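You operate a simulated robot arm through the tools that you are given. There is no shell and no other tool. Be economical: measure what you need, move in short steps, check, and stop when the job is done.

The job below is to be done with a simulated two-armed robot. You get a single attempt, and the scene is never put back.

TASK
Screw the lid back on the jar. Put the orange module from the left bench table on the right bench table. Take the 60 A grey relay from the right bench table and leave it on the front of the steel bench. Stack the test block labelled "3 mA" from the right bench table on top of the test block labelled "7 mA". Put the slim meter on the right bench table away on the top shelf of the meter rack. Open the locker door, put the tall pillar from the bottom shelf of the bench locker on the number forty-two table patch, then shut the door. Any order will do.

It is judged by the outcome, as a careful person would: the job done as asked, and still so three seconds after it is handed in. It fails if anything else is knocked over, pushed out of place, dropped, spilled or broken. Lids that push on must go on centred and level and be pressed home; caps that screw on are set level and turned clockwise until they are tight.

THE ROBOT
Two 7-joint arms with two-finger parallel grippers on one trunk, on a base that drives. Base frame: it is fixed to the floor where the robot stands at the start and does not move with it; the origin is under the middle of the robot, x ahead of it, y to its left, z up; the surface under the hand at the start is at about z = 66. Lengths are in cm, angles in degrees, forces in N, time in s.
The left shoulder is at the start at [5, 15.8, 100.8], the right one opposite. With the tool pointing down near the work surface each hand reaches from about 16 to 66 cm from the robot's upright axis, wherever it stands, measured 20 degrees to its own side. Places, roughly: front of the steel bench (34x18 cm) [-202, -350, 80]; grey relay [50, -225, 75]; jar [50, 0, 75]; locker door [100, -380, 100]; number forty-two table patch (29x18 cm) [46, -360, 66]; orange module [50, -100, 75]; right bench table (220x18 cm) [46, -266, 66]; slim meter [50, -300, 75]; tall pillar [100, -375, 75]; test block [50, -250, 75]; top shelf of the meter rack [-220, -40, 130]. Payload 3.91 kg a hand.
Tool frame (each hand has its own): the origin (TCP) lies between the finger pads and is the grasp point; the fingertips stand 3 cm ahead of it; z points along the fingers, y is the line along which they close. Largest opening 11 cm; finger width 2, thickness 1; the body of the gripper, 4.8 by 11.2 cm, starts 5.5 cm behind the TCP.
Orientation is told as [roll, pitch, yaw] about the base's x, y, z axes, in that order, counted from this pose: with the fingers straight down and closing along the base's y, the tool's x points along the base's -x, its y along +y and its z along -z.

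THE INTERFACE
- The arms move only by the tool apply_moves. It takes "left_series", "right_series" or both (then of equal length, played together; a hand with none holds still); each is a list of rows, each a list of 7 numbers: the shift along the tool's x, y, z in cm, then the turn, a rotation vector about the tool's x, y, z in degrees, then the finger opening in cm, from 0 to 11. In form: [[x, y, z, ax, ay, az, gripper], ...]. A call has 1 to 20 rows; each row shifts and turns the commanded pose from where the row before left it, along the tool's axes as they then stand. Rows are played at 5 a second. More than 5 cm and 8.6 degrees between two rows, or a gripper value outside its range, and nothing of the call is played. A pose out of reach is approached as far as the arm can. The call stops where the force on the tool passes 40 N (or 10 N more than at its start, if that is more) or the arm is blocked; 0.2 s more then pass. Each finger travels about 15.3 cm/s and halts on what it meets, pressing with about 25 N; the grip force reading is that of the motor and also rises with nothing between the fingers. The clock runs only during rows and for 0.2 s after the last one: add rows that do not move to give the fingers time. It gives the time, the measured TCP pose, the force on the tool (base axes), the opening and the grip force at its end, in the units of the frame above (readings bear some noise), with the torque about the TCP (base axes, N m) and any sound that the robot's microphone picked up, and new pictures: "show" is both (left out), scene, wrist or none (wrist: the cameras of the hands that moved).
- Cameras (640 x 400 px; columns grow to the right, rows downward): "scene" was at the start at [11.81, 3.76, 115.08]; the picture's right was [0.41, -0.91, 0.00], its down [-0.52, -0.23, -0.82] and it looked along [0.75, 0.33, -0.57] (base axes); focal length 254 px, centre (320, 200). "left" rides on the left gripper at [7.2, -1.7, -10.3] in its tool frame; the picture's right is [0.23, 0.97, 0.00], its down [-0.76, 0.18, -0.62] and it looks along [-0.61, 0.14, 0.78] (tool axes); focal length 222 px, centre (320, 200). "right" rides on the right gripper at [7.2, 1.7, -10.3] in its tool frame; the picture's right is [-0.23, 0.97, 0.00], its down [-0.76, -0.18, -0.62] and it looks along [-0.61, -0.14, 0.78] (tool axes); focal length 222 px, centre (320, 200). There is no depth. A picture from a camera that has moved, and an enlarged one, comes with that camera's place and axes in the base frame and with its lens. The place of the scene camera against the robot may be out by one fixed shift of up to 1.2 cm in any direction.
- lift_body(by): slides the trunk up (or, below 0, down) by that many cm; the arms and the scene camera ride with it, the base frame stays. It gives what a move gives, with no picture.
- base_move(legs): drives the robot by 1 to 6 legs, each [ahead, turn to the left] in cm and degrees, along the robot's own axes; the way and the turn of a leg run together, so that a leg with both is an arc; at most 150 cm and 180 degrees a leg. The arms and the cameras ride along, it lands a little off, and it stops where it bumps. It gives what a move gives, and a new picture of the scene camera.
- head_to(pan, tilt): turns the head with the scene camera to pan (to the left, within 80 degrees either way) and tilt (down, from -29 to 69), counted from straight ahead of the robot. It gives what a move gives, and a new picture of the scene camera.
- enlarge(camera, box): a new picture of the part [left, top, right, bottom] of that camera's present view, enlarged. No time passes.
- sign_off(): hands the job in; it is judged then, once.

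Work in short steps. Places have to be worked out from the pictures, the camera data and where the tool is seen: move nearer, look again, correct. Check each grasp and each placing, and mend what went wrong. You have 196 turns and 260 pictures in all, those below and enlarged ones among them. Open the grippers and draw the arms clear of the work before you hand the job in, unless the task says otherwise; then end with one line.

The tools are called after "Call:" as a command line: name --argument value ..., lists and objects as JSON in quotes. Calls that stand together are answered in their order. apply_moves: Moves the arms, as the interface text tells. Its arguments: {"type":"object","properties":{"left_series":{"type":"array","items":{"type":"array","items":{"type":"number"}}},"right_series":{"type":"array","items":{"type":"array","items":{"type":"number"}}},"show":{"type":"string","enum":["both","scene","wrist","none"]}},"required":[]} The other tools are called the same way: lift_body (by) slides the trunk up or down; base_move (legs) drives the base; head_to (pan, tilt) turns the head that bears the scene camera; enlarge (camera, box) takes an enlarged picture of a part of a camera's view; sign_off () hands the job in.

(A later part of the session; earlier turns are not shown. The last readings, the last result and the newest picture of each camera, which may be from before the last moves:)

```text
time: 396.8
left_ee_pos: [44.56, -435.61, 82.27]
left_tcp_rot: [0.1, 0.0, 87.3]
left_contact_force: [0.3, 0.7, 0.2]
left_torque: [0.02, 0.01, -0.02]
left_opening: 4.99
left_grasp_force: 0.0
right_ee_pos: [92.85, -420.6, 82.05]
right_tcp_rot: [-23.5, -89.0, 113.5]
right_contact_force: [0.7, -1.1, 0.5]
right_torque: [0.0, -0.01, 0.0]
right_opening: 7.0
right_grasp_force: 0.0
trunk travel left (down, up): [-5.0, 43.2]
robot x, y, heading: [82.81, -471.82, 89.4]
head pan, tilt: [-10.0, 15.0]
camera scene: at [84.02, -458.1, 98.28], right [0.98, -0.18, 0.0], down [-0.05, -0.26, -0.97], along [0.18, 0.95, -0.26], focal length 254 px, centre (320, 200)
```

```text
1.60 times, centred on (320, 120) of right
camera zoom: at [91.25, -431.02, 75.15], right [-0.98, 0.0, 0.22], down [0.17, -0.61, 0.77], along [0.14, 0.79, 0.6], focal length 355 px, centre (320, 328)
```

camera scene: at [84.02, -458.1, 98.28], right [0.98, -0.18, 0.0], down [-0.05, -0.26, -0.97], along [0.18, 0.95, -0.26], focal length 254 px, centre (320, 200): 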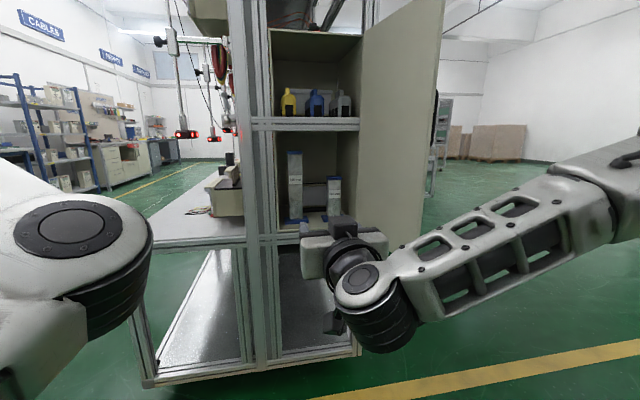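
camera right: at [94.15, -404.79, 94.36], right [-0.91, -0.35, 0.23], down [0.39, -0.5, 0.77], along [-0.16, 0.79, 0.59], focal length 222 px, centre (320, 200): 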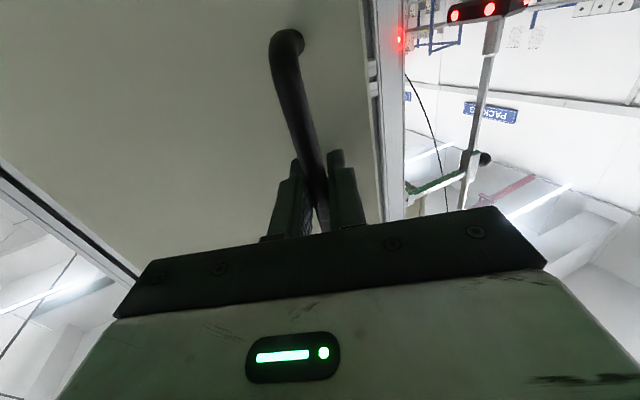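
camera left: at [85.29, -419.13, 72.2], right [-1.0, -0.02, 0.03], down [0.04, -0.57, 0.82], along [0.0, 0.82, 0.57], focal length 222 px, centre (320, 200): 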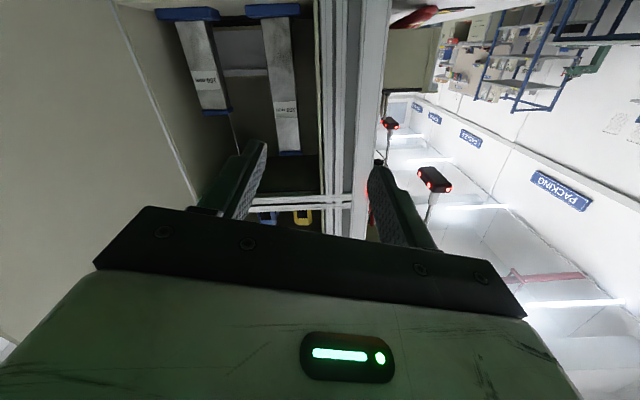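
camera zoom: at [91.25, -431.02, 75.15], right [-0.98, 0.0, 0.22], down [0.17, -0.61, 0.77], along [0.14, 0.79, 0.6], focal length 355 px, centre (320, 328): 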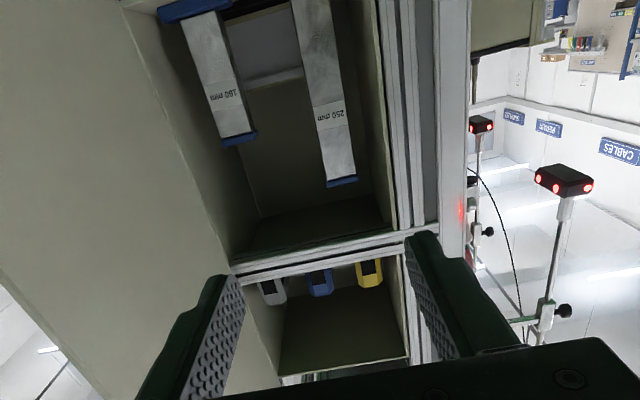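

Tall pillar: centre x 91.7, front face y ≈ -374, 4.75 cm wide. I extend the arm to near full reach and align x before driving in.

Call:
apply_moves --right_series '[[0.5, 1.2, 2, 0, 0, 0, 7], [0, 0, 3, 0, 0, 0, 7], [0, 0, 3, 0, 0, 0, 7], [0, 0, 3, 0, 0, 0, 7], [0, 0, 3, 0, 0, 0, 7], [0, 0, 2, 0, 0, 0, 7], [0, 0, 0, 0, 0, 0, 7]]'

```text
time: 398.4
left_ee_pos: [44.62, -435.53, 82.22]
left_tcp_rot: [0.1, 0.1, 87.3]
left_contact_force: [0.5, 0.9, -0.6]
left_torque: [-0.03, 0.02, -0.01]
left_opening: 5.02
left_grasp_force: 0.1
right_ee_pos: [91.59, -404.43, 81.4]
right_tcp_rot: [-24.3, -89.1, 114.4]
right_contact_force: [-0.1, -0.5, 0.2]
right_torque: [0.01, 0.04, 0.03]
right_opening: 7.0
right_grasp_force: 0.1
trunk travel left (down, up): [-5.0, 43.2]
robot x, y, heading: [81.82, -471.36, 89.4]
head pan, tilt: [-10.0, 15.0]
camera scene: at [84.02, -458.1, 98.29], right [0.98, -0.18, 0.0], down [-0.05, -0.25, -0.97], along [0.18, 0.95, -0.26], focal length 254 px, centre (320, 200)
camera right: at [90.05, -414.94, 74.33], right [-0.98, 0.0, 0.22], down [0.17, -0.61, 0.77], along [0.14, 0.79, 0.6], focal length 222 px, centre (320, 200)
```

scene: 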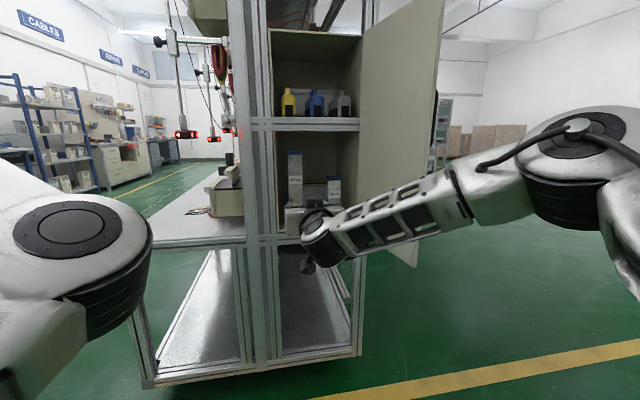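
right: 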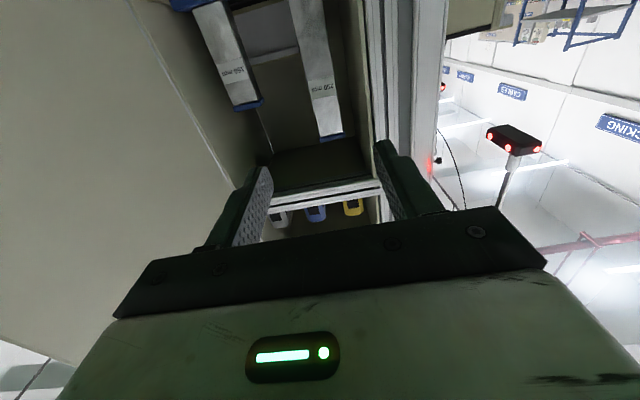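

The right elbow would meet the open door from here, so I shift the robot left to x ≈ 62, keeping the forearm clear of the door.

Call:
base_move --legs '[[0, 90], [20, 0], [0, -89.6]]'

Call:
apply_moves --right_series '[[0, -4, -1, 0, 0, 0, 7], [0, -4, -1, 0, 0, 0, 7], [0, -4, 0, 0, 0, 0, 7], [0, -4, 0, 0, 0, 0, 7], [0, -4, 0, 0, 0, 0, 7], [0, 0, 0, 0, 0, 0, 7]]'

```text
time: 407.7
left_ee_pos: [24.15, -435.29, 82.32]
left_tcp_rot: [0.1, 0.1, 87.1]
left_contact_force: [0.4, -0.3, 0.0]
left_torque: [-0.01, -0.03, 0.0]
left_opening: 5.02
left_grasp_force: 0.1
right_ee_pos: [71.42, -404.22, 81.32]
right_tcp_rot: [-23.6, -88.9, 113.3]
right_contact_force: [-0.5, 0.8, 0.0]
right_torque: [0.02, 0.0, -0.02]
right_opening: 7.0
right_grasp_force: 0.2
trunk travel left (down, up): [-5.0, 43.2]
robot x, y, heading: [61.95, -471.45, 89.5]
head pan, tilt: [-10.0, 15.0]
camera scene: at [63.56, -457.92, 98.29], right [0.98, -0.18, 0.0], down [-0.05, -0.25, -0.97], along [0.18, 0.95, -0.26], focal length 254 px, centre (320, 200)
```

scene: 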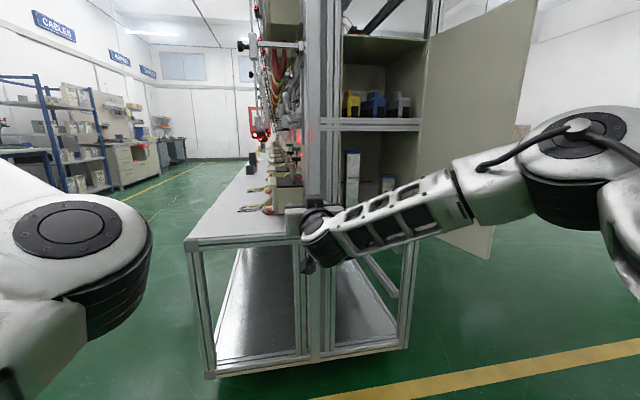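

```text
time: 409.1
left_ee_pos: [24.11, -435.39, 82.37]
left_tcp_rot: [0.1, 0.1, 87.1]
left_contact_force: [0.1, 0.0, -0.2]
left_torque: [-0.01, 0.02, 0.05]
left_opening: 5.02
left_grasp_force: 0.0
right_ee_pos: [77.21, -406.31, 83.54]
right_tcp_rot: [-13.7, -88.3, 102.7]
right_contact_force: [0.7, -0.9, 0.1]
right_torque: [-0.01, 0.01, 0.03]
right_opening: 7.01
right_grasp_force: 0.1
right hand out of reach, approached as far as the arm can: row 1, 2, 3, 4, 5
trunk travel left (down, up): [-5.0, 43.2]
robot x, y, heading: [62.06, -471.07, 89.1]
head pan, tilt: [-10.0, 15.0]
camera scene: at [63.56, -457.92, 98.29], right [0.98, -0.18, 0.0], down [-0.05, -0.25, -0.97], along [0.18, 0.95, -0.26], focal length 254 px, centre (320, 200)
camera right: at [75.46, -416.76, 76.59], right [-0.98, 0.02, 0.22], down [0.16, -0.6, 0.78], along [0.15, 0.8, 0.58], focal length 222 px, centre (320, 200)
```

scene: 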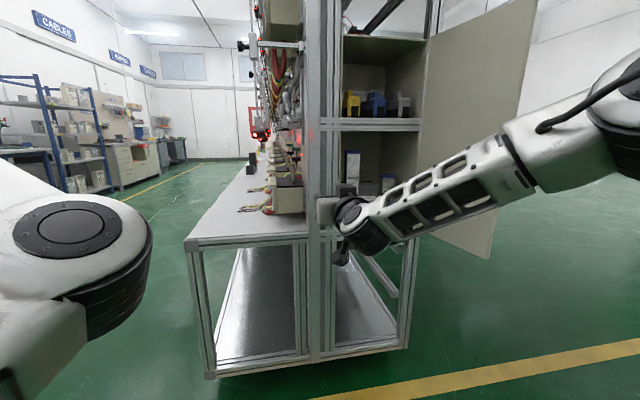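
right: 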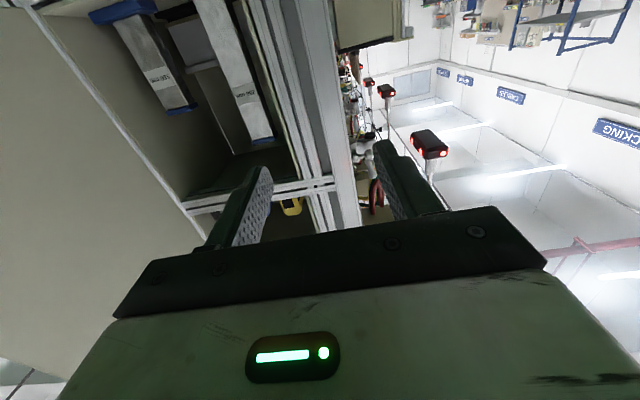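

The arm can't reach that far right with a straight hand. I'll use the left arm mirrored instead; first I fold the right hand back.

Call:
apply_moves --right_series '[[0, 3, -2, 0, 0, 0, 7], [0, 3, -3, 0, 0, 0, 7], [0, 0, -4, 0, 0, 0, 7], [0, 0, -4, 0, 0, 0, 7], [0, 0, -3, 0, 0, 0, 7], [0, 0, 0, 0, 8.1, 0, 7], [0, 0, 0, 0, 8.1, 0, 7], [0, 0, 0, 0, 8.1, 0, 7], [0, 0, 0, 0, 8.1, 0, 7], [0, 0, 0, 0, 8.1, 0, 7], [0, 0, 0, 0, 8.1, 0, 7], [0, 0, 0, 0, 8.1, 0, 7], [0, 0, 0, 0, 8.1, 0, 7], [0, 0, 0, 0, 8.1, 0, 7], [0, 0, 0, 0, 8.1, 0, 7], [0, 0, 0, 0, 8.1, 0, 7], [0, 0, 0, 0, 0, 0, 7]]' --show "none"

Call:
apply_moves --right_series '[[3, -3, -1, 0, 0, 0, 7], [3, -3, -1, 0, 0, 0, 7], [3, -3, -1, 0, 0, 0, 7], [3, -3, -1, 0, 0, 0, 7], [3, -3, -1, 0, 0, 0, 7], [3, -2, -1, 0, 0, 0, 7], [0, 0, 0, 0, 0, 0, 7]]' --show "scene"

```text
time: 412.7
left_ee_pos: [24.19, -435.3, 82.34]
left_tcp_rot: [0.2, 0.1, 87.2]
left_contact_force: [0.3, -0.4, 0.2]
left_torque: [0.05, 0.04, 0.01]
left_opening: 4.97
left_grasp_force: 0.2
right_ee_pos: [70.81, -422.08, 83.67]
right_tcp_rot: [-0.4, 0.1, 89.8]
right_contact_force: [0.1, -0.2, -0.2]
right_torque: [-0.04, -0.02, 0.0]
right_opening: 6.99
right_grasp_force: 0.0
trunk travel left (down, up): [-5.0, 43.2]
robot x, y, heading: [62.27, -471.56, 89.2]
head pan, tilt: [-10.0, 15.0]
```

```text
time: 414.3
left_ee_pos: [24.11, -435.33, 82.4]
left_tcp_rot: [0.0, 0.1, 87.1]
left_contact_force: [-0.1, -0.5, -0.4]
left_torque: [0.0, -0.01, -0.01]
left_opening: 5.02
left_grasp_force: 0.1
right_ee_pos: [87.96, -440.31, 89.47]
right_tcp_rot: [-0.5, 0.0, 89.9]
right_contact_force: [0.0, 0.5, 0.0]
right_torque: [0.02, 0.01, -0.01]
right_opening: 7.02
right_grasp_force: 0.1
trunk travel left (down, up): [-5.0, 43.2]
robot x, y, heading: [61.78, -471.59, 89.3]
head pan, tilt: [-10.0, 15.0]
camera scene: at [63.57, -457.92, 98.29], right [0.98, -0.18, 0.0], down [-0.05, -0.25, -0.97], along [0.18, 0.95, -0.26], focal length 254 px, centre (320, 200)
```

scene: 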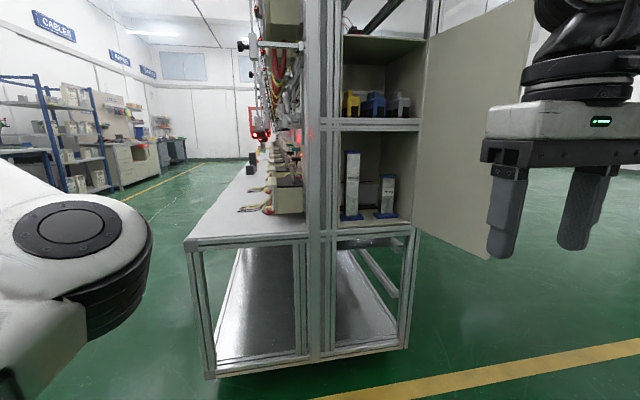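

I tuck the right hand further back, and bring the left hand forward and level (mirrored posture).

Call:
apply_moves --left_series '[[-1.75, -3.5, 0, 0, 0, 0, 7], [-1.75, -3.5, 0, 0, 0, 0, 7], [-1.75, -3.5, 0, 0, 0, 0, 7], [-1.75, -3.5, 0, 0, 0, 0, 7], [-1.75, -3.5, 0, 0, 0, 0, 7], [-1.75, -3.5, 0, 0, 0, 0, 7], [-1.75, -3.5, 0, 0, 0, 0, 7], [-1.75, -3.5, 0, 0, 0, 0, 7], [0, 0, 0, 0, -8.18, 0, 7], [0, 0, 0, 0, -8.18, 0, 7], [0, 0, 0, 0, -8.18, 0, 7], [0, 0, 0, 0, -8.18, 0, 7], [0, 0, 0, 0, -8.18, 0, 7], [0, 0, 0, 0, -8.18, 0, 7], [0, 0, 0, 0, -8.18, 0, 7], [0, 0, 0, 0, -8.18, 0, 7], [0, 0, 0, 0, -8.18, 0, 7], [0, 0, 0, 0, -8.18, 0, 7], [0, 0, 0, 0, -8.18, 0, 7], [0, 0, 0, 0, 0, 0, 7]]' --right_series '[[2, -1, 0, 0, 0, 0, 7], [2, -1, 0, 0, 0, 0, 7], [2, -1, 0, 0, 0, 0, 7], [2, -1, 0, 0, 0, 0, 7], [1, 0, 0, 0, 0, 0, 7], [0, 0, 0, 0, 0, 0, 7], [0, 0, 0, 0, 0, 0, 7], [0, 0, 0, 0, 0, 0, 7], [0, 0, 0, 0, 0, 0, 7], [0, 0, 0, 0, 0, 0, 7], [0, 0, 0, 0, 0, 0, 7], [0, 0, 0, 0, 0, 0, 7], [0, 0, 0, 0, 0, 0, 7], [0, 0, 0, 0, 0, 0, 7], [0, 0, 0, 0, 0, 0, 7], [0, 0, 0, 0, 0, 0, 7], [0, 0, 0, 0, 0, 0, 7], [0, 0, 0, 0, 0, 0, 7], [0, 0, 0, 0, 0, 0, 7], [0, 0, 0, 0, 0, 0, 7]]' --show "scene"

```text
time: 418.5
left_ee_pos: [23.17, -434.06, 82.27]
left_tcp_rot: [91.7, -89.8, -4.8]
left_contact_force: [0.0, -0.2, 0.2]
left_torque: [-0.01, 0.0, 0.0]
left_opening: 7.01
left_grasp_force: 0.1
left hand out of reach, approached as far as the arm can: row 1, 2, 3, 4, 5, 6, 7, 8, 10, 13, 18, 19
right_ee_pos: [90.43, -448.22, 88.84]
right_tcp_rot: [-0.4, 0.0, 89.9]
right_contact_force: [0.0, -1.4, 0.5]
right_torque: [0.01, 0.01, 0.01]
right_opening: 6.99
right_grasp_force: 0.0
right hand out of reach, approached as far as the arm can: row 4, 5
trunk travel left (down, up): [-5.0, 43.2]
robot x, y, heading: [62.54, -471.64, 89.4]
head pan, tilt: [-10.0, 15.0]
camera scene: at [63.56, -457.92, 98.29], right [0.98, -0.18, 0.0], down [-0.05, -0.25, -0.97], along [0.18, 0.95, -0.26], focal length 254 px, centre (320, 200)
```

scene: 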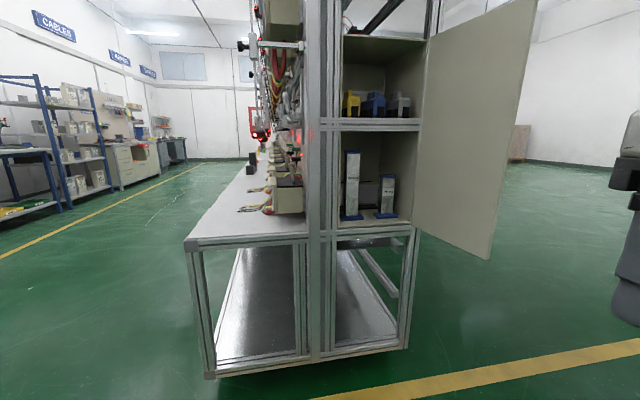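

Now try sliding the left hand to the right and forward in this orientation.

Call:
apply_moves --left_series '[[0, -2, 1, 0, 0, 0, 7], [0, -3, 1.5, 0, 0, 0, 7], [0, -3, 1.5, 0, 0, 0, 7], [0, -3, 1.5, 0, 0, 0, 7], [0, -3, 1.5, 0, 0, 0, 7], [0, -3, 1.5, 0, 0, 0, 7], [0, -3, 1.5, 0, 0, 0, 7], [0, -3, 1.5, 0, 0, 0, 7], [0, -3, 1.5, 0, 0, 0, 7], [0, 0, 0, 0, 0, 0, 7]]' --show "scene"

```text
time: 420.7
left_ee_pos: [33.32, -421.46, 82.48]
left_tcp_rot: [39.9, -89.9, 47.0]
left_contact_force: [-0.2, -0.8, -0.4]
left_torque: [-0.01, 0.05, -0.02]
left_opening: 6.98
left_grasp_force: 0.0
left hand out of reach, approached as far as the arm can: row 1, 2, 3, 5, 6, 7, 8, 9
right_ee_pos: [90.35, -448.06, 88.91]
right_tcp_rot: [-0.4, 0.0, 89.9]
right_contact_force: [0.0, -0.5, 0.0]
right_torque: [-0.02, 0.01, -0.01]
right_opening: 6.98
right_grasp_force: 0.1
trunk travel left (down, up): [-5.0, 43.2]
robot x, y, heading: [62.08, -471.4, 88.9]
head pan, tilt: [-10.0, 15.0]
camera scene: at [63.56, -457.92, 98.29], right [0.98, -0.18, 0.0], down [-0.05, -0.25, -0.97], along [0.18, 0.95, -0.26], focal length 254 px, centre (320, 200)
```

scene: 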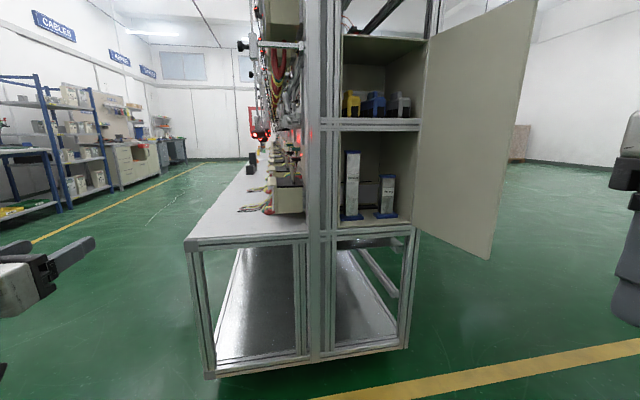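

Call:
apply_moves --left_series '[[0, 0, 0, 0, 0, 0, 7], [0, 0, 0, 0, 0, 0, 7], [0, 0, 0, 0, 0, 0, 7], [0, 0, 0, 0, 0, 0, 7], [0, -1, 0, 0, 0, 0, 7], [0, -1, 0, 0, 0, 0, 7], [0, -1, 0, 0, 0, 0, 7], [0, -1, 0, 0, 0, 0, 7], [0, -1, 0, 0, 0, 0, 7], [0, -1, 0, 0, 0, 0, 7], [0, 0, 0, 0, 0, 0, 7], [0, 0, 0, 0, 0, 0, 7]]' --show "none"

Call:
head_to --pan 40 --tilt 40

```text
time: 423.3
left_ee_pos: [33.41, -421.5, 82.44]
left_tcp_rot: [42.2, -89.9, 44.8]
left_contact_force: [0.1, -0.4, -0.2]
left_torque: [0.03, -0.01, 0.02]
left_opening: 7.01
left_grasp_force: 0.0
left hand out of reach, approached as far as the arm can: row 5, 6, 7, 8, 9, 10
right_ee_pos: [90.33, -448.28, 88.83]
right_tcp_rot: [-0.3, 0.0, 89.8]
right_contact_force: [-0.5, 0.4, 0.3]
right_torque: [0.01, 0.02, 0.01]
right_opening: 6.98
right_grasp_force: 0.0
trunk travel left (down, up): [-5.0, 43.2]
robot x, y, heading: [61.94, -471.39, 89.2]
head pan, tilt: [-10.0, 15.0]
```

```text
time: 424.5
left_ee_pos: [33.38, -421.51, 82.39]
left_tcp_rot: [6.0, -89.9, 81.2]
left_contact_force: [0.6, -0.1, -0.1]
left_torque: [0.01, -0.01, -0.01]
left_opening: 7.0
left_grasp_force: 0.1
right_ee_pos: [90.39, -448.24, 88.73]
right_tcp_rot: [-0.4, -0.1, 89.8]
right_contact_force: [0.7, 0.2, -0.4]
right_torque: [0.05, 0.01, 0.01]
right_opening: 7.0
right_grasp_force: 0.1
trunk travel left (down, up): [-5.0, 43.2]
robot x, y, heading: [61.72, -471.13, 89.2]
head pan, tilt: [40.0, 40.0]
camera scene: at [56.51, -460.3, 94.64], right [0.79, 0.62, 0.0], down [0.38, -0.48, -0.79], along [-0.49, 0.62, -0.61], focal length 254 px, centre (320, 200)
```

scene: 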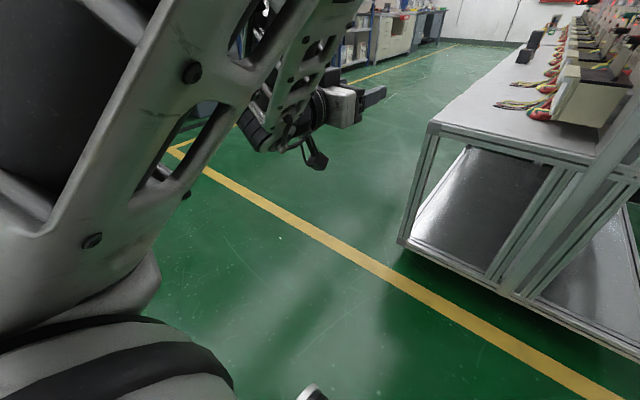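

The left arm is too constrained there. Better: swing the door wider with the right hand so the right elbow has room. I pull the left hand back and move the robot to x ≈ 100.

Call:
apply_moves --left_series '[[0, 0, -3, 0, 0, 0, 7], [0, 0, -3, 0, 0, 0, 7], [0, 0, -3, 0, 0, 0, 7], [0, 0, -3, 0, 0, 0, 7], [0, 0, 0, 0, 0, 0, 7]]' --show "none"

Call:
base_move --legs '[[0, -89.2], [38, 0], [0, 90], [8, 0]]'

Call:
head_to --pan -20 --tilt 20

```text
time: 425.7
left_ee_pos: [29.62, -428.19, 83.11]
left_tcp_rot: [61.3, -89.8, 25.6]
left_contact_force: [-0.7, 0.5, 0.5]
left_torque: [0.01, 0.0, 0.0]
left_opening: 6.99
left_grasp_force: 0.0
left hand out of reach, approached as far as the arm can: row 2, 3, 4
right_ee_pos: [90.34, -448.27, 88.85]
right_tcp_rot: [-0.4, 0.0, 89.8]
right_contact_force: [-0.7, 0.0, -0.2]
right_torque: [0.0, 0.04, -0.01]
right_opening: 6.97
right_grasp_force: 0.0
trunk travel left (down, up): [-5.0, 43.2]
robot x, y, heading: [61.9, -471.26, 89.5]
head pan, tilt: [40.0, 40.0]
```

```text
time: 436.4
left_ee_pos: [69.88, -420.1, 83.07]
left_tcp_rot: [50.5, -89.9, 34.1]
left_contact_force: [0.1, -1.0, -0.8]
left_torque: [0.01, -0.01, -0.02]
left_opening: 7.0
left_grasp_force: 0.0
right_ee_pos: [129.51, -442.72, 88.84]
right_tcp_rot: [-0.4, 0.0, 87.6]
right_contact_force: [0.2, 0.3, 0.1]
right_torque: [0.01, 0.01, 0.05]
right_opening: 7.0
right_grasp_force: 0.1
trunk travel left (down, up): [-5.0, 43.2]
robot x, y, heading: [100.17, -464.65, 86.9]
head pan, tilt: [40.0, 40.0]
camera scene: at [94.96, -453.51, 94.82], right [0.79, 0.61, 0.0], down [0.37, -0.47, -0.8], along [-0.49, 0.63, -0.6], focal length 254 px, centre (320, 200)
```

scene: 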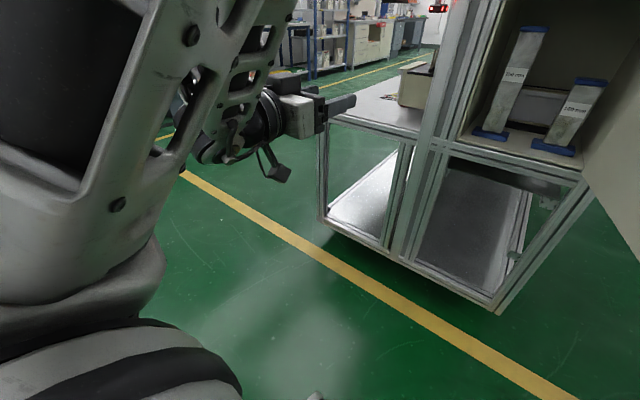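

```text
time: 437.7
left_ee_pos: [69.83, -420.18, 83.03]
left_tcp_rot: [50.5, -89.8, 34.1]
left_contact_force: [0.0, 0.2, -0.5]
left_torque: [-0.01, -0.04, -0.03]
left_opening: 7.01
left_grasp_force: 0.0
right_ee_pos: [129.49, -442.78, 88.84]
right_tcp_rot: [-0.4, 0.1, 87.5]
right_contact_force: [0.0, -0.4, -0.1]
right_torque: [0.0, 0.02, 0.03]
right_opening: 7.02
right_grasp_force: 0.0
trunk travel left (down, up): [-5.0, 43.2]
robot x, y, heading: [100.12, -464.46, 86.9]
head pan, tilt: [-20.0, 20.0]
camera scene: at [103.91, -451.82, 97.47], right [0.92, -0.39, 0.0], down [-0.13, -0.32, -0.94], along [0.37, 0.87, -0.34], focal length 254 px, centre (320, 200)
```

scene: 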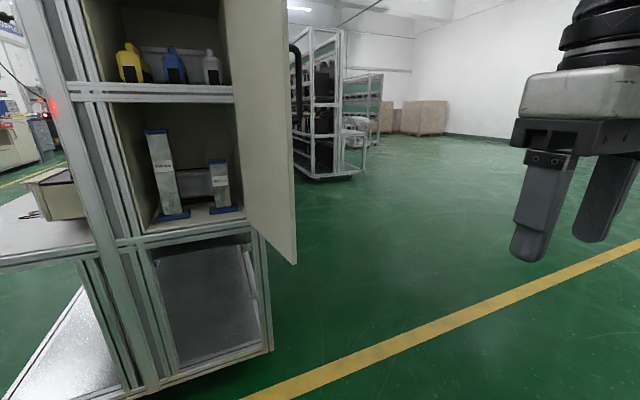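

I bring the right hand (pointing down, fingers closed) to the inner side of the door.

Call:
apply_moves --right_series '[[0, 4, 0, 0, 0, 0, 0], [0, 4, 0, 0, 0, 0, 0], [0, 4, 0, 0, 0, 0, 0], [0, 4, 0, 0, 0, 0, 0], [0, 4, 0, 0, 0, 0, 0], [0, 4, 0, 0, 0, 0, 0], [-3.5, 0, 0, 0, 0, 0, 0], [-3.5, 0, 0, 0, 0, 0, 0], [-3.5, 0, 0, 0, 0, 0, 0], [-3.5, 0, 0, 0, 0, 0, 0], [-3.5, 0, 0, 0, 0, 0, 0], [-3.5, 0, 0, 0, 0, 0, 0], [-3.5, 0, 0, 0, 0, 0, 0], [-3.5, 0, 0, 0, 0, 0, 0], [-3.5, 0, 0, 0, 0, 0, 0], [0, 0, 0, 0, 0, 0, 0]]' --show "scene"

```text
time: 441.1
left_ee_pos: [69.77, -420.24, 83.04]
left_tcp_rot: [49.6, -89.7, 35.1]
left_contact_force: [0.4, 0.1, 0.2]
left_torque: [0.01, -0.01, 0.0]
left_opening: 7.01
left_grasp_force: 0.1
right_ee_pos: [106.82, -411.33, 88.66]
right_tcp_rot: [-0.4, -0.1, 87.5]
right_contact_force: [0.3, 0.0, -0.5]
right_torque: [0.0, -0.01, -0.01]
right_opening: 0.0
right_grasp_force: 24.6
right hand out of reach, approached as far as the arm can: row 15
trunk travel left (down, up): [-5.0, 43.2]
robot x, y, heading: [100.21, -464.71, 87.0]
head pan, tilt: [-20.0, 20.0]
camera scene: at [103.92, -451.82, 97.47], right [0.92, -0.39, 0.0], down [-0.13, -0.31, -0.94], along [0.37, 0.86, -0.34], focal length 254 px, centre (320, 200)
```

scene: 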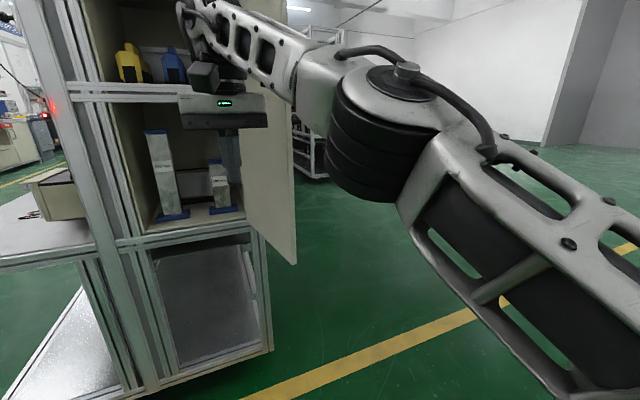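

Hand is on the inner side. I creep 3 cm forward and then push the door in +x.

Call:
base_move --legs '[[3, 3]]'

Call:
apply_moves --right_series '[[0, -2, 0, 0, 0, 0, 0], [0, -2, 0, 0, 0, 0, 0], [0, -2, 0, 0, 0, 0, 0], [0, -2, 0, 0, 0, 0, 0], [0, -2, 0, 0, 0, 0, 0], [0, -2, 0, 0, 0, 0, 0], [0, -2, 0, 0, 0, 0, 0], [0, -2, 0, 0, 0, 0, 0], [0, 0, 0, 0, 0, 0, 0]]' --show "scene"

```text
time: 441.9
left_ee_pos: [67.6, -418.77, 83.09]
left_tcp_rot: [54.9, -89.8, 32.7]
left_contact_force: [-0.7, 0.6, -0.1]
left_torque: [0.0, -0.03, -0.01]
left_opening: 6.98
left_grasp_force: 0.0
right_ee_pos: [103.97, -408.05, 88.65]
right_tcp_rot: [-0.4, -0.1, 90.4]
right_contact_force: [0.2, 0.8, -0.4]
right_torque: [0.02, 0.01, 0.01]
right_opening: 0.0
right_grasp_force: 25.0
trunk travel left (down, up): [-5.0, 43.2]
robot x, y, heading: [100.22, -461.75, 90.1]
head pan, tilt: [-20.0, 20.0]
camera scene: at [103.33, -448.66, 97.47], right [0.94, -0.34, 0.0], down [-0.12, -0.32, -0.94], along [0.32, 0.88, -0.34], focal length 254 px, centre (320, 200)
```

scene: 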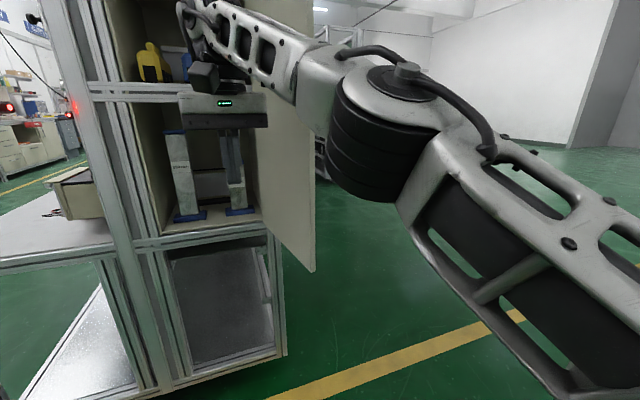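

```text
time: 443.3
left_ee_pos: [67.37, -418.94, 82.97]
left_tcp_rot: [41.0, -89.9, 46.8]
left_contact_force: [0.4, 0.0, 0.7]
left_torque: [0.0, -0.01, 0.0]
left_opening: 6.98
left_grasp_force: 0.1
right_ee_pos: [114.01, -408.27, 88.63]
right_tcp_rot: [-0.1, -0.1, 92.8]
right_contact_force: [-9.8, -1.6, 1.2]
right_torque: [0.13, -0.64, 0.18]
right_opening: 0.0
right_grasp_force: 24.8
trunk travel left (down, up): [-5.0, 43.2]
robot x, y, heading: [100.53, -461.74, 90.0]
head pan, tilt: [-20.0, 20.0]
stopped in row 6 (right hand): the force on the tool passed its limit at 51 N (the readings are from after the stop); the commanded pose is now the measured one
camera scene: at [103.15, -448.67, 97.48], right [0.94, -0.34, 0.0], down [-0.12, -0.32, -0.94], along [0.32, 0.88, -0.34], focal length 254 px, centre (320, 200)
```

scene: 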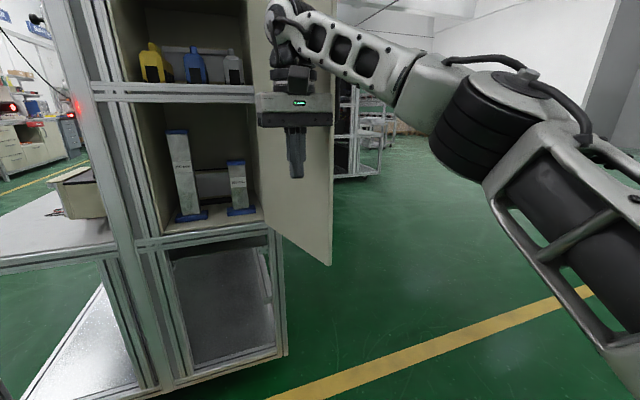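

Call:
apply_moves --right_series '[[0, -0.7, 0, 0, 0, 0, 0], [0, -0.7, 0, 0, 0, 0, 0], [0, -0.7, 0, 0, 0, 0, 0], [0, -0.7, 0, 0, 0, 0, 0], [0, -0.7, 0, 0, 0, 0, 0], [0, -0.7, 0, 0, 0, 0, 0], [0, 0, 0, 0, 0, 0, 0]]' --show "scene"

```text
time: 443.8
left_ee_pos: [67.33, -418.91, 83.01]
left_tcp_rot: [35.9, -89.9, 52.1]
left_contact_force: [-0.7, -0.6, -0.2]
left_torque: [0.05, 0.0, 0.0]
left_opening: 6.99
left_grasp_force: 0.0
right_ee_pos: [113.94, -408.33, 88.67]
right_tcp_rot: [0.0, 0.0, 94.1]
right_contact_force: [-8.1, -3.9, 2.6]
right_torque: [0.53, -0.76, -0.02]
right_opening: 0.02
right_grasp_force: 25.3
trunk travel left (down, up): [-5.0, 43.2]
robot x, y, heading: [100.2, -461.34, 90.3]
head pan, tilt: [-20.0, 20.0]
stopped in row 2 (right hand): the force on the tool passed its limit at 44 N (the readings are from after the stop); the commanded pose is now the measured one
camera scene: at [103.08, -448.72, 97.49], right [0.94, -0.34, 0.0], down [-0.11, -0.32, -0.94], along [0.32, 0.88, -0.34], focal length 254 px, centre (320, 200)
```

scene: 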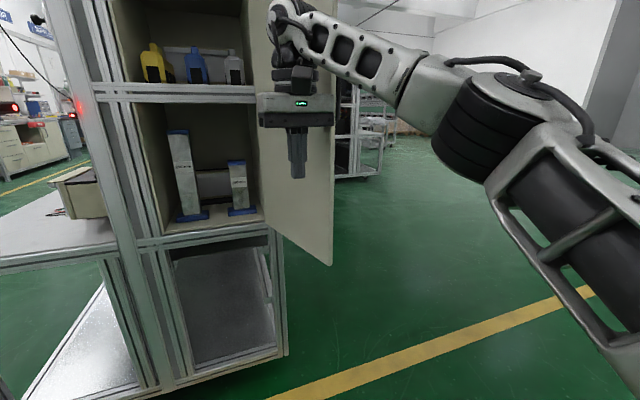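

The door is at its stop (~100°). I retreat the right hand, and reposition the robot at x ≈ 78 where the elbow stays clear.

Call:
apply_moves --right_series '[[0, 3, 0, 0, 0, 0, 3], [0, 3, 0, 0, 0, 0, 7], [0, 3, 0, 0, 0, 0, 7]]' --show "none"

Call:
base_move --legs '[[-16, 0], [0, 90], [22.5, 0], [0, -90]]'

Call:
apply_moves --right_series '[[0, 0, 0, 0, -8.18, 0, 7], [0, 0, 0, 0, -8.18, 0, 7], [0, 0, 0, 0, -8.18, 0, 7], [0, 0, 0, 0, -8.18, 0, 7], [0, 0, 0, 0, -8.18, 0, 7], [0, 0, 0, 0, -8.18, 0, 7], [0, 0, 0, 0, -8.18, 0, 7], [0, 0, 0, 0, -8.18, 0, 7], [0, 0, 0, 0, -8.18, 0, 7], [0, 0, 0, 0, -8.18, 0, 7], [0, 0, 0, 0, -8.18, 0, 7], [0, 0, 0, 0, 0, 0, 7]]' --show "scene"

```text
time: 444.6
left_ee_pos: [67.45, -419.03, 83.04]
left_tcp_rot: [42.7, -89.8, 45.1]
left_contact_force: [0.3, 0.7, 0.0]
left_torque: [0.01, 0.01, 0.01]
left_opening: 7.0
left_grasp_force: 0.1
right_ee_pos: [105.26, -408.91, 88.59]
right_tcp_rot: [0.1, 0.0, 93.7]
right_contact_force: [0.6, 0.1, -0.4]
right_torque: [0.01, 0.02, -0.01]
right_opening: 7.0
right_grasp_force: 0.1
trunk travel left (down, up): [-5.0, 43.2]
robot x, y, heading: [100.45, -461.47, 90.2]
head pan, tilt: [-20.0, 20.0]
```

```text
time: 455.0
left_ee_pos: [45.97, -434.41, 83.0]
left_tcp_rot: [35.7, -89.9, 51.1]
left_contact_force: [0.1, 0.3, 0.5]
left_torque: [0.03, 0.02, -0.02]
left_opening: 7.02
left_grasp_force: 0.0
right_ee_pos: [83.88, -425.19, 88.6]
right_tcp_rot: [0.0, 0.1, 92.6]
right_contact_force: [0.4, -0.4, -0.6]
right_torque: [0.02, -0.01, -0.06]
right_opening: 7.01
right_grasp_force: 0.0
trunk travel left (down, up): [-5.0, 43.2]
robot x, y, heading: [77.66, -478.43, 89.0]
head pan, tilt: [-20.0, 20.0]
camera scene: at [81.1, -464.88, 97.47], right [0.93, -0.36, 0.0], down [-0.12, -0.32, -0.94], along [0.34, 0.88, -0.34], focal length 254 px, centre (320, 200)
```

scene: 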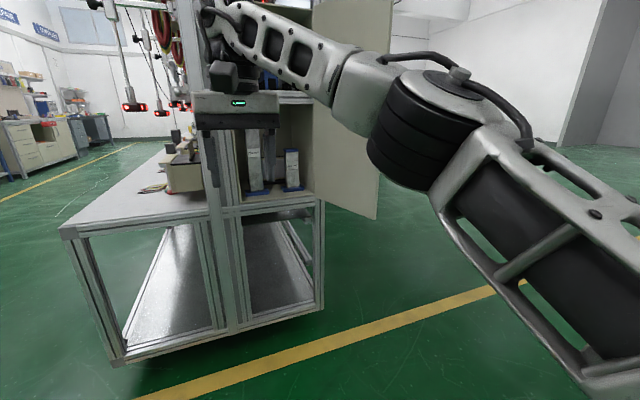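

```text
time: 457.6
left_ee_pos: [45.96, -434.5, 83.04]
left_tcp_rot: [35.4, -89.9, 51.2]
left_contact_force: [0.0, 0.2, -0.4]
left_torque: [-0.03, 0.01, 0.01]
left_opening: 7.01
left_grasp_force: 0.0
right_ee_pos: [84.03, -425.12, 88.56]
right_tcp_rot: [110.9, -89.9, -18.3]
right_contact_force: [0.5, -0.4, 0.2]
right_torque: [-0.02, -0.01, 0.01]
right_opening: 6.99
right_grasp_force: 0.0
trunk travel left (down, up): [-5.0, 43.2]
robot x, y, heading: [78.15, -477.61, 89.5]
head pan, tilt: [-20.0, 20.0]
camera scene: at [81.11, -464.88, 97.47], right [0.93, -0.36, 0.0], down [-0.12, -0.32, -0.94], along [0.34, 0.88, -0.34], focal length 254 px, centre (320, 200)
```

scene: 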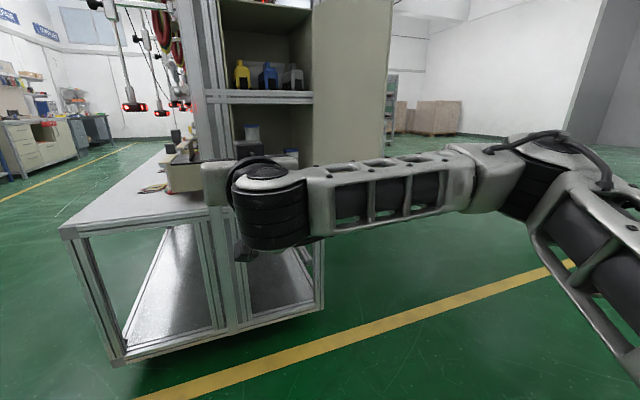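

I correct the 2.6° heading, lower to z ≈ 81.4, align to x ≈ 91.7 and extend.

Call:
apply_moves --right_series '[[1.8, -2, 2, 2.6, 0, 0, 7], [1.8, -2, 3, 0, 0, 0, 7], [1.8, -2, 3, 0, 0, 0, 7], [1.8, -1.7, 3, 0, 0, 0, 7], [0, 0, 3, 0, 0, 0, 7], [0, 0, 3, 0, 0, 0, 7], [0, 0, 3, 0, 0, 0, 7], [0, 0, 3, 0, 0, 0, 7], [0, 0, 3, 0, 0, 0, 7], [0, 0, 0, 0, 0, 0, 7], [0, 0, 0, 0, 0, 0, 7]]'

```text
time: 460.0
left_ee_pos: [46.0, -434.52, 82.98]
left_tcp_rot: [35.8, -89.9, 50.9]
left_contact_force: [0.1, -0.1, -0.2]
left_torque: [0.01, 0.01, 0.04]
left_opening: 7.02
left_grasp_force: 0.0
right_ee_pos: [90.33, -399.1, 82.2]
right_tcp_rot: [69.3, -89.9, 20.7]
right_contact_force: [-0.8, -0.8, -0.5]
right_torque: [-0.03, 0.01, -0.02]
right_opening: 7.01
right_grasp_force: 0.0
right hand out of reach, approached as far as the arm can: row 4
trunk travel left (down, up): [-5.0, 43.2]
robot x, y, heading: [77.85, -478.2, 89.0]
head pan, tilt: [-20.0, 20.0]
camera scene: at [81.11, -464.88, 97.47], right [0.93, -0.36, 0.0], down [-0.12, -0.32, -0.94], along [0.34, 0.88, -0.34], focal length 254 px, centre (320, 200)
camera right: at [88.71, -409.37, 75.02], right [-0.97, 0.0, 0.23], down [0.18, -0.62, 0.76], along [0.14, 0.78, 0.61], focal length 222 px, centre (320, 200)
```

scene: 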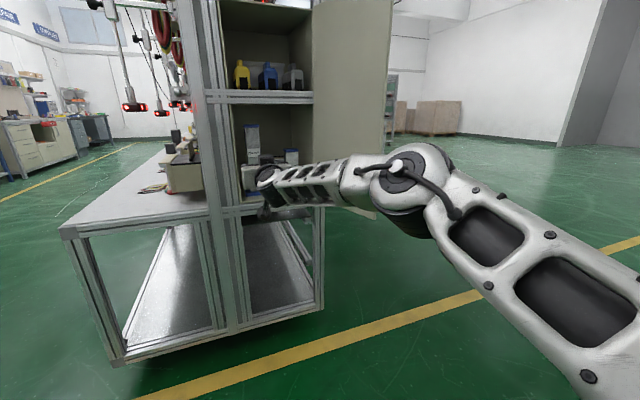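
right: 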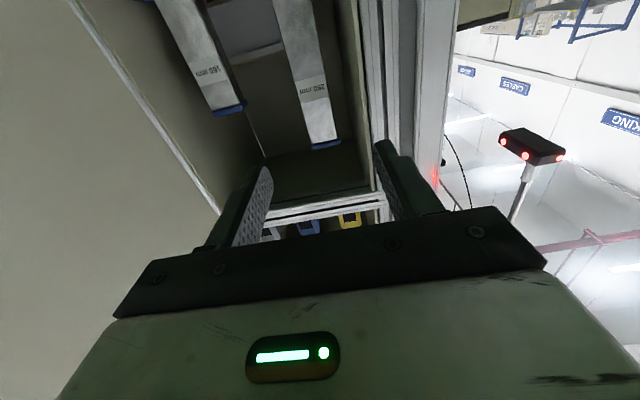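

Good posture, elbow well inside the door. I align to x ≈ 91.2 and drive forward 16 cm.

Call:
apply_moves --right_series '[[0.5, -0.8, 0, 0, 0, 0, 7], [0, 0, 0, 0, 0, 0, 7]]' --show "none"

Call:
base_move --legs '[[16, 0]]'

Call:
enlarge --camera "right" --box '[160, 0, 480, 200]'

Call:
enlarge --camera "scene" --box '[190, 80, 350, 220]'

```text
time: 460.6
left_ee_pos: [45.97, -434.51, 83.04]
left_tcp_rot: [36.7, -89.8, 50.0]
left_contact_force: [-0.2, 0.4, -0.3]
left_torque: [0.06, -0.02, -0.02]
left_opening: 7.02
left_grasp_force: 0.0
right_ee_pos: [91.17, -399.12, 81.69]
right_tcp_rot: [88.6, -89.8, 1.2]
right_contact_force: [0.1, 0.7, -0.4]
right_torque: [-0.02, 0.01, -0.02]
right_opening: 6.99
right_grasp_force: 0.1
trunk travel left (down, up): [-5.0, 43.2]
robot x, y, heading: [78.13, -477.61, 89.2]
head pan, tilt: [-20.0, 20.0]
```

```text
time: 462.1
left_ee_pos: [46.22, -418.33, 83.15]
left_tcp_rot: [37.7, -89.8, 49.1]
left_contact_force: [0.6, 0.5, 0.8]
left_torque: [0.05, -0.01, 0.01]
left_opening: 6.99
left_grasp_force: 0.1
right_ee_pos: [91.51, -382.9, 81.66]
right_tcp_rot: [95.6, -89.9, -5.6]
right_contact_force: [0.4, -0.4, -0.2]
right_torque: [0.01, 0.01, 0.01]
right_opening: 7.04
right_grasp_force: 0.1
trunk travel left (down, up): [-5.0, 43.2]
robot x, y, heading: [78.31, -461.63, 89.3]
head pan, tilt: [-20.0, 20.0]
camera scene: at [81.37, -448.78, 97.47], right [0.93, -0.36, 0.0], down [-0.12, -0.32, -0.94], along [0.34, 0.88, -0.34], focal length 254 px, centre (320, 200)
```

scene: 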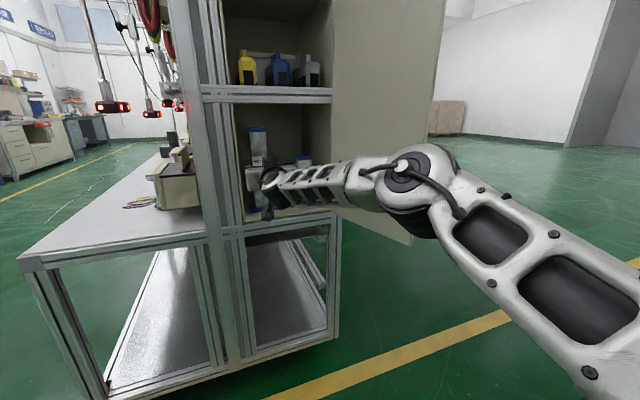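

```text
2.00 times, centred on (320, 100) of right
camera zoom: at [89.79, -393.31, 74.53], right [-0.97, 0.0, 0.23], down [0.18, -0.62, 0.76], along [0.14, 0.78, 0.61], focal length 444 px, centre (320, 400)
```

zoom: 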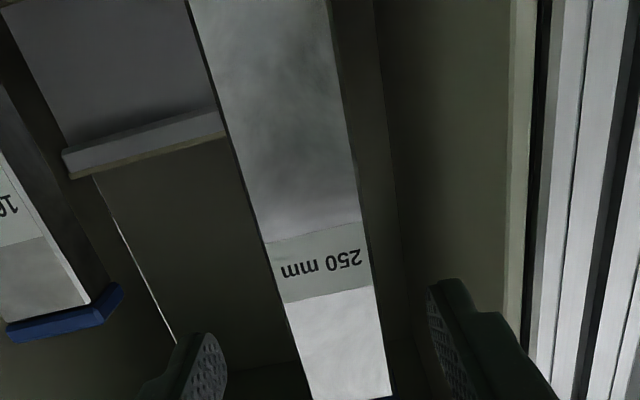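

```text
2.86 times, centred on (270, 150) of scene
camera zoom: at [81.37, -448.78, 97.47], right [0.93, -0.36, 0.0], down [-0.12, -0.32, -0.94], along [0.34, 0.88, -0.34], focal length 724 px, centre (463, 343)
```

zoom: 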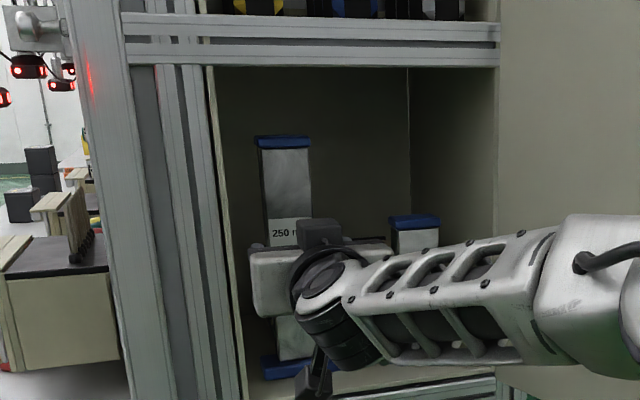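

Aligned within 0.1–0.2 cm. I drive the last 9 cm.

Call:
base_move --legs '[[9, 0]]'

Call:
enlarge --camera "right" --box '[160, 40, 480, 240]'

```text
time: 463.1
left_ee_pos: [46.47, -409.42, 83.0]
left_tcp_rot: [36.8, -89.9, 50.0]
left_contact_force: [-0.2, -0.5, -0.1]
left_torque: [0.02, -0.02, -0.03]
left_opening: 6.98
left_grasp_force: 0.0
right_ee_pos: [91.59, -374.01, 81.67]
right_tcp_rot: [101.6, -90.0, -11.6]
right_contact_force: [-0.1, 0.0, -0.1]
right_torque: [0.0, 0.0, -0.05]
right_opening: 7.01
right_grasp_force: 0.1
trunk travel left (down, up): [-5.0, 43.2]
robot x, y, heading: [78.55, -452.75, 89.0]
head pan, tilt: [-20.0, 20.0]
camera scene: at [81.52, -439.87, 97.47], right [0.93, -0.36, 0.0], down [-0.12, -0.32, -0.94], along [0.34, 0.88, -0.34], focal length 254 px, centre (320, 200)
```

scene: 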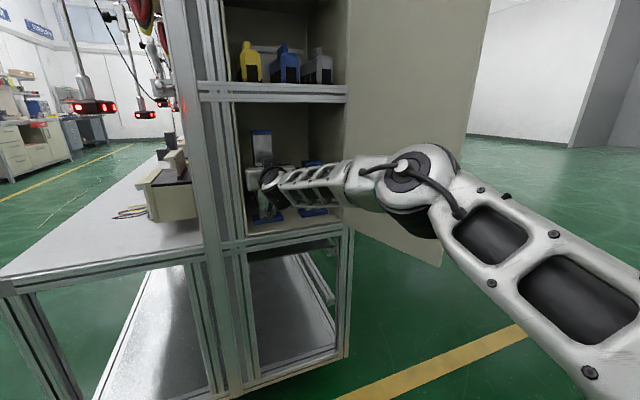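

```text
2.00 times, centred on (320, 140) of right
camera zoom: at [89.97, -384.4, 74.54], right [-0.97, 0.0, 0.23], down [0.18, -0.62, 0.76], along [0.14, 0.78, 0.61], focal length 444 px, centre (320, 320)
```

zoom: 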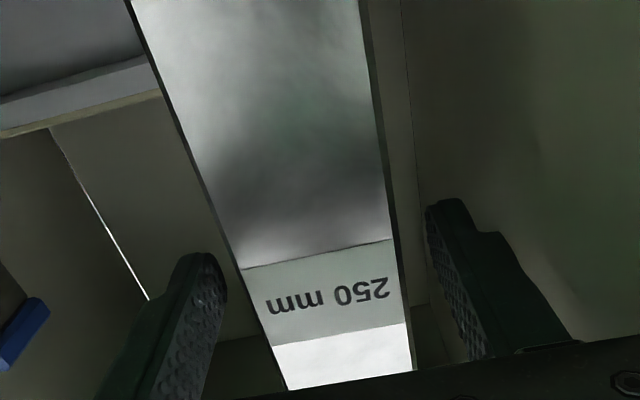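

The column is between the fingers. I reach 0.8 cm further and close.

Call:
apply_moves --right_series '[[0, 0, 0.8, 0, 0, 0, 7], [0, 0, 0, 0, 0, 0, 7], [0, 0, 0, 0, 0, 0, 5.5], [0, 0, 0, 0, 0, 0, 3], [0, 0, 0, 0, 0, 0, 3], [0, 0, 0, 0, 0, 0, 3]]' --show "wrist"

```text
time: 464.6
left_ee_pos: [46.4, -409.37, 82.98]
left_tcp_rot: [32.2, -89.9, 54.5]
left_contact_force: [0.0, 0.0, -0.8]
left_torque: [0.04, -0.01, 0.01]
left_opening: 7.01
left_grasp_force: 0.0
right_ee_pos: [91.46, -373.32, 81.7]
right_tcp_rot: [101.9, -89.9, -11.8]
right_contact_force: [-1.7, 1.0, 1.2]
right_torque: [0.18, 0.01, 0.05]
right_opening: 4.78
right_grasp_force: 25.1
trunk travel left (down, up): [-5.0, 43.2]
robot x, y, heading: [78.1, -453.02, 89.1]
head pan, tilt: [-20.0, 20.0]
camera right: at [89.88, -383.59, 74.57], right [-0.97, 0.0, 0.23], down [0.18, -0.62, 0.76], along [0.14, 0.78, 0.61], focal length 222 px, centre (320, 200)
```

right: 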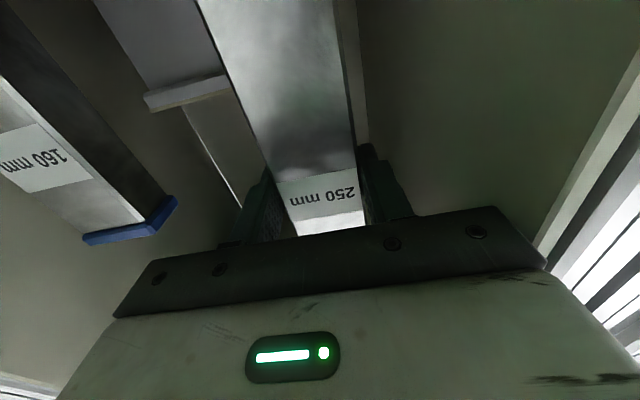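

Gripped at 4.8 cm. I lift 2.5 cm and check the force.

Call:
apply_moves --right_series '[[-0.8, 0, 0, 0, 0, 0, 3], [-0.8, 0, 0, 0, 0, 0, 3], [-0.9, 0, 0, 0, 0, 0, 3], [0, 0, 0, 0, 0, 0, 3]]' --show "scene"

Call:
enlarge --camera "scene" --box '[190, 80, 350, 220]'

```text
time: 465.6
left_ee_pos: [46.39, -409.43, 82.98]
left_tcp_rot: [28.8, -89.8, 58.0]
left_contact_force: [-0.2, -0.2, 0.5]
left_torque: [0.0, 0.04, -0.01]
left_opening: 7.0
left_grasp_force: 0.0
right_ee_pos: [91.54, -373.18, 84.17]
right_tcp_rot: [63.9, -89.9, 26.1]
right_contact_force: [-0.2, 0.6, -6.2]
right_torque: [-0.06, 0.02, -0.04]
right_opening: 4.76
right_grasp_force: 24.9
trunk travel left (down, up): [-5.0, 43.2]
robot x, y, heading: [78.06, -452.93, 89.2]
head pan, tilt: [-20.0, 20.0]
camera scene: at [81.52, -439.81, 97.46], right [0.93, -0.36, 0.0], down [-0.12, -0.32, -0.94], along [0.34, 0.88, -0.34], focal length 254 px, centre (320, 200)
```

scene: 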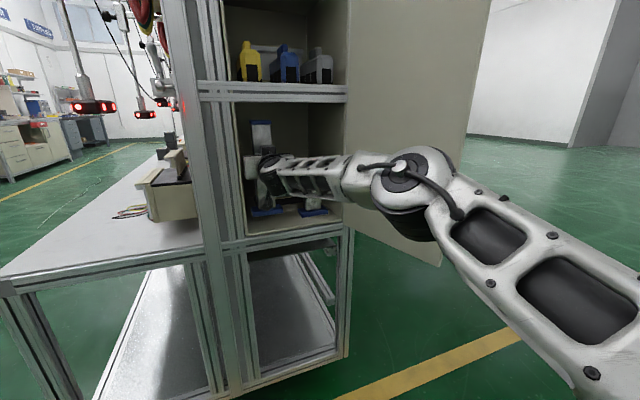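

```text
2.86 times, centred on (270, 150) of scene
camera zoom: at [81.52, -439.81, 97.46], right [0.93, -0.36, 0.0], down [-0.12, -0.32, -0.94], along [0.34, 0.88, -0.34], focal length 724 px, centre (463, 343)
```

zoom: 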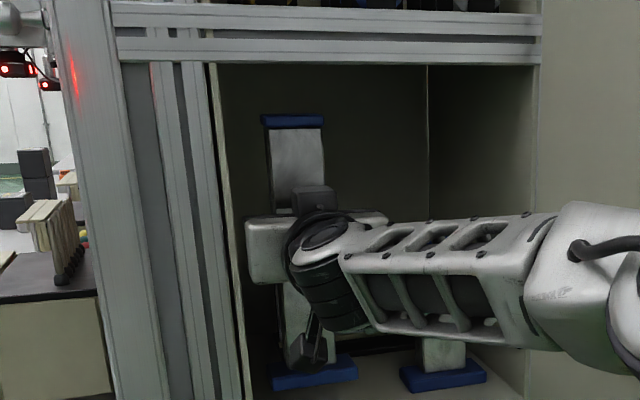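

Pillar lifted, upright and clear. I back straight out.

Call:
base_move --legs '[[-32, 0]]'

```text
time: 467.7
left_ee_pos: [45.73, -441.67, 83.08]
left_tcp_rot: [27.4, -89.8, 59.5]
left_contact_force: [0.4, 0.5, -0.8]
left_torque: [0.02, 0.02, 0.0]
left_opening: 7.03
left_grasp_force: 0.1
right_ee_pos: [90.76, -405.38, 84.11]
right_tcp_rot: [61.3, -89.9, 28.9]
right_contact_force: [-0.2, -0.6, -6.0]
right_torque: [-0.05, 0.0, -0.04]
right_opening: 4.79
right_grasp_force: 25.0
trunk travel left (down, up): [-5.0, 43.2]
robot x, y, heading: [78.23, -484.62, 89.5]
head pan, tilt: [-20.0, 20.0]
camera scene: at [81.01, -471.97, 97.46], right [0.94, -0.35, 0.0], down [-0.12, -0.32, -0.94], along [0.33, 0.88, -0.34], focal length 254 px, centre (320, 200)
```

scene: 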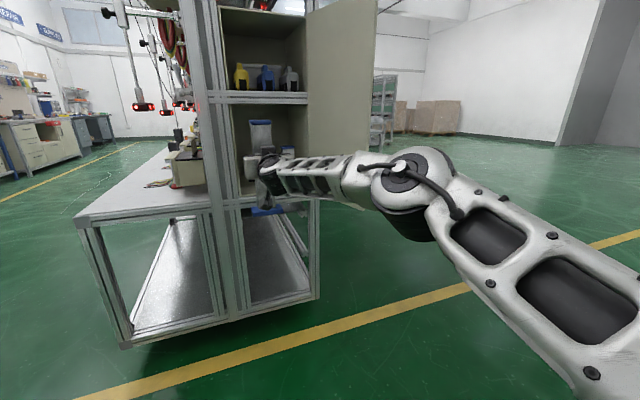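

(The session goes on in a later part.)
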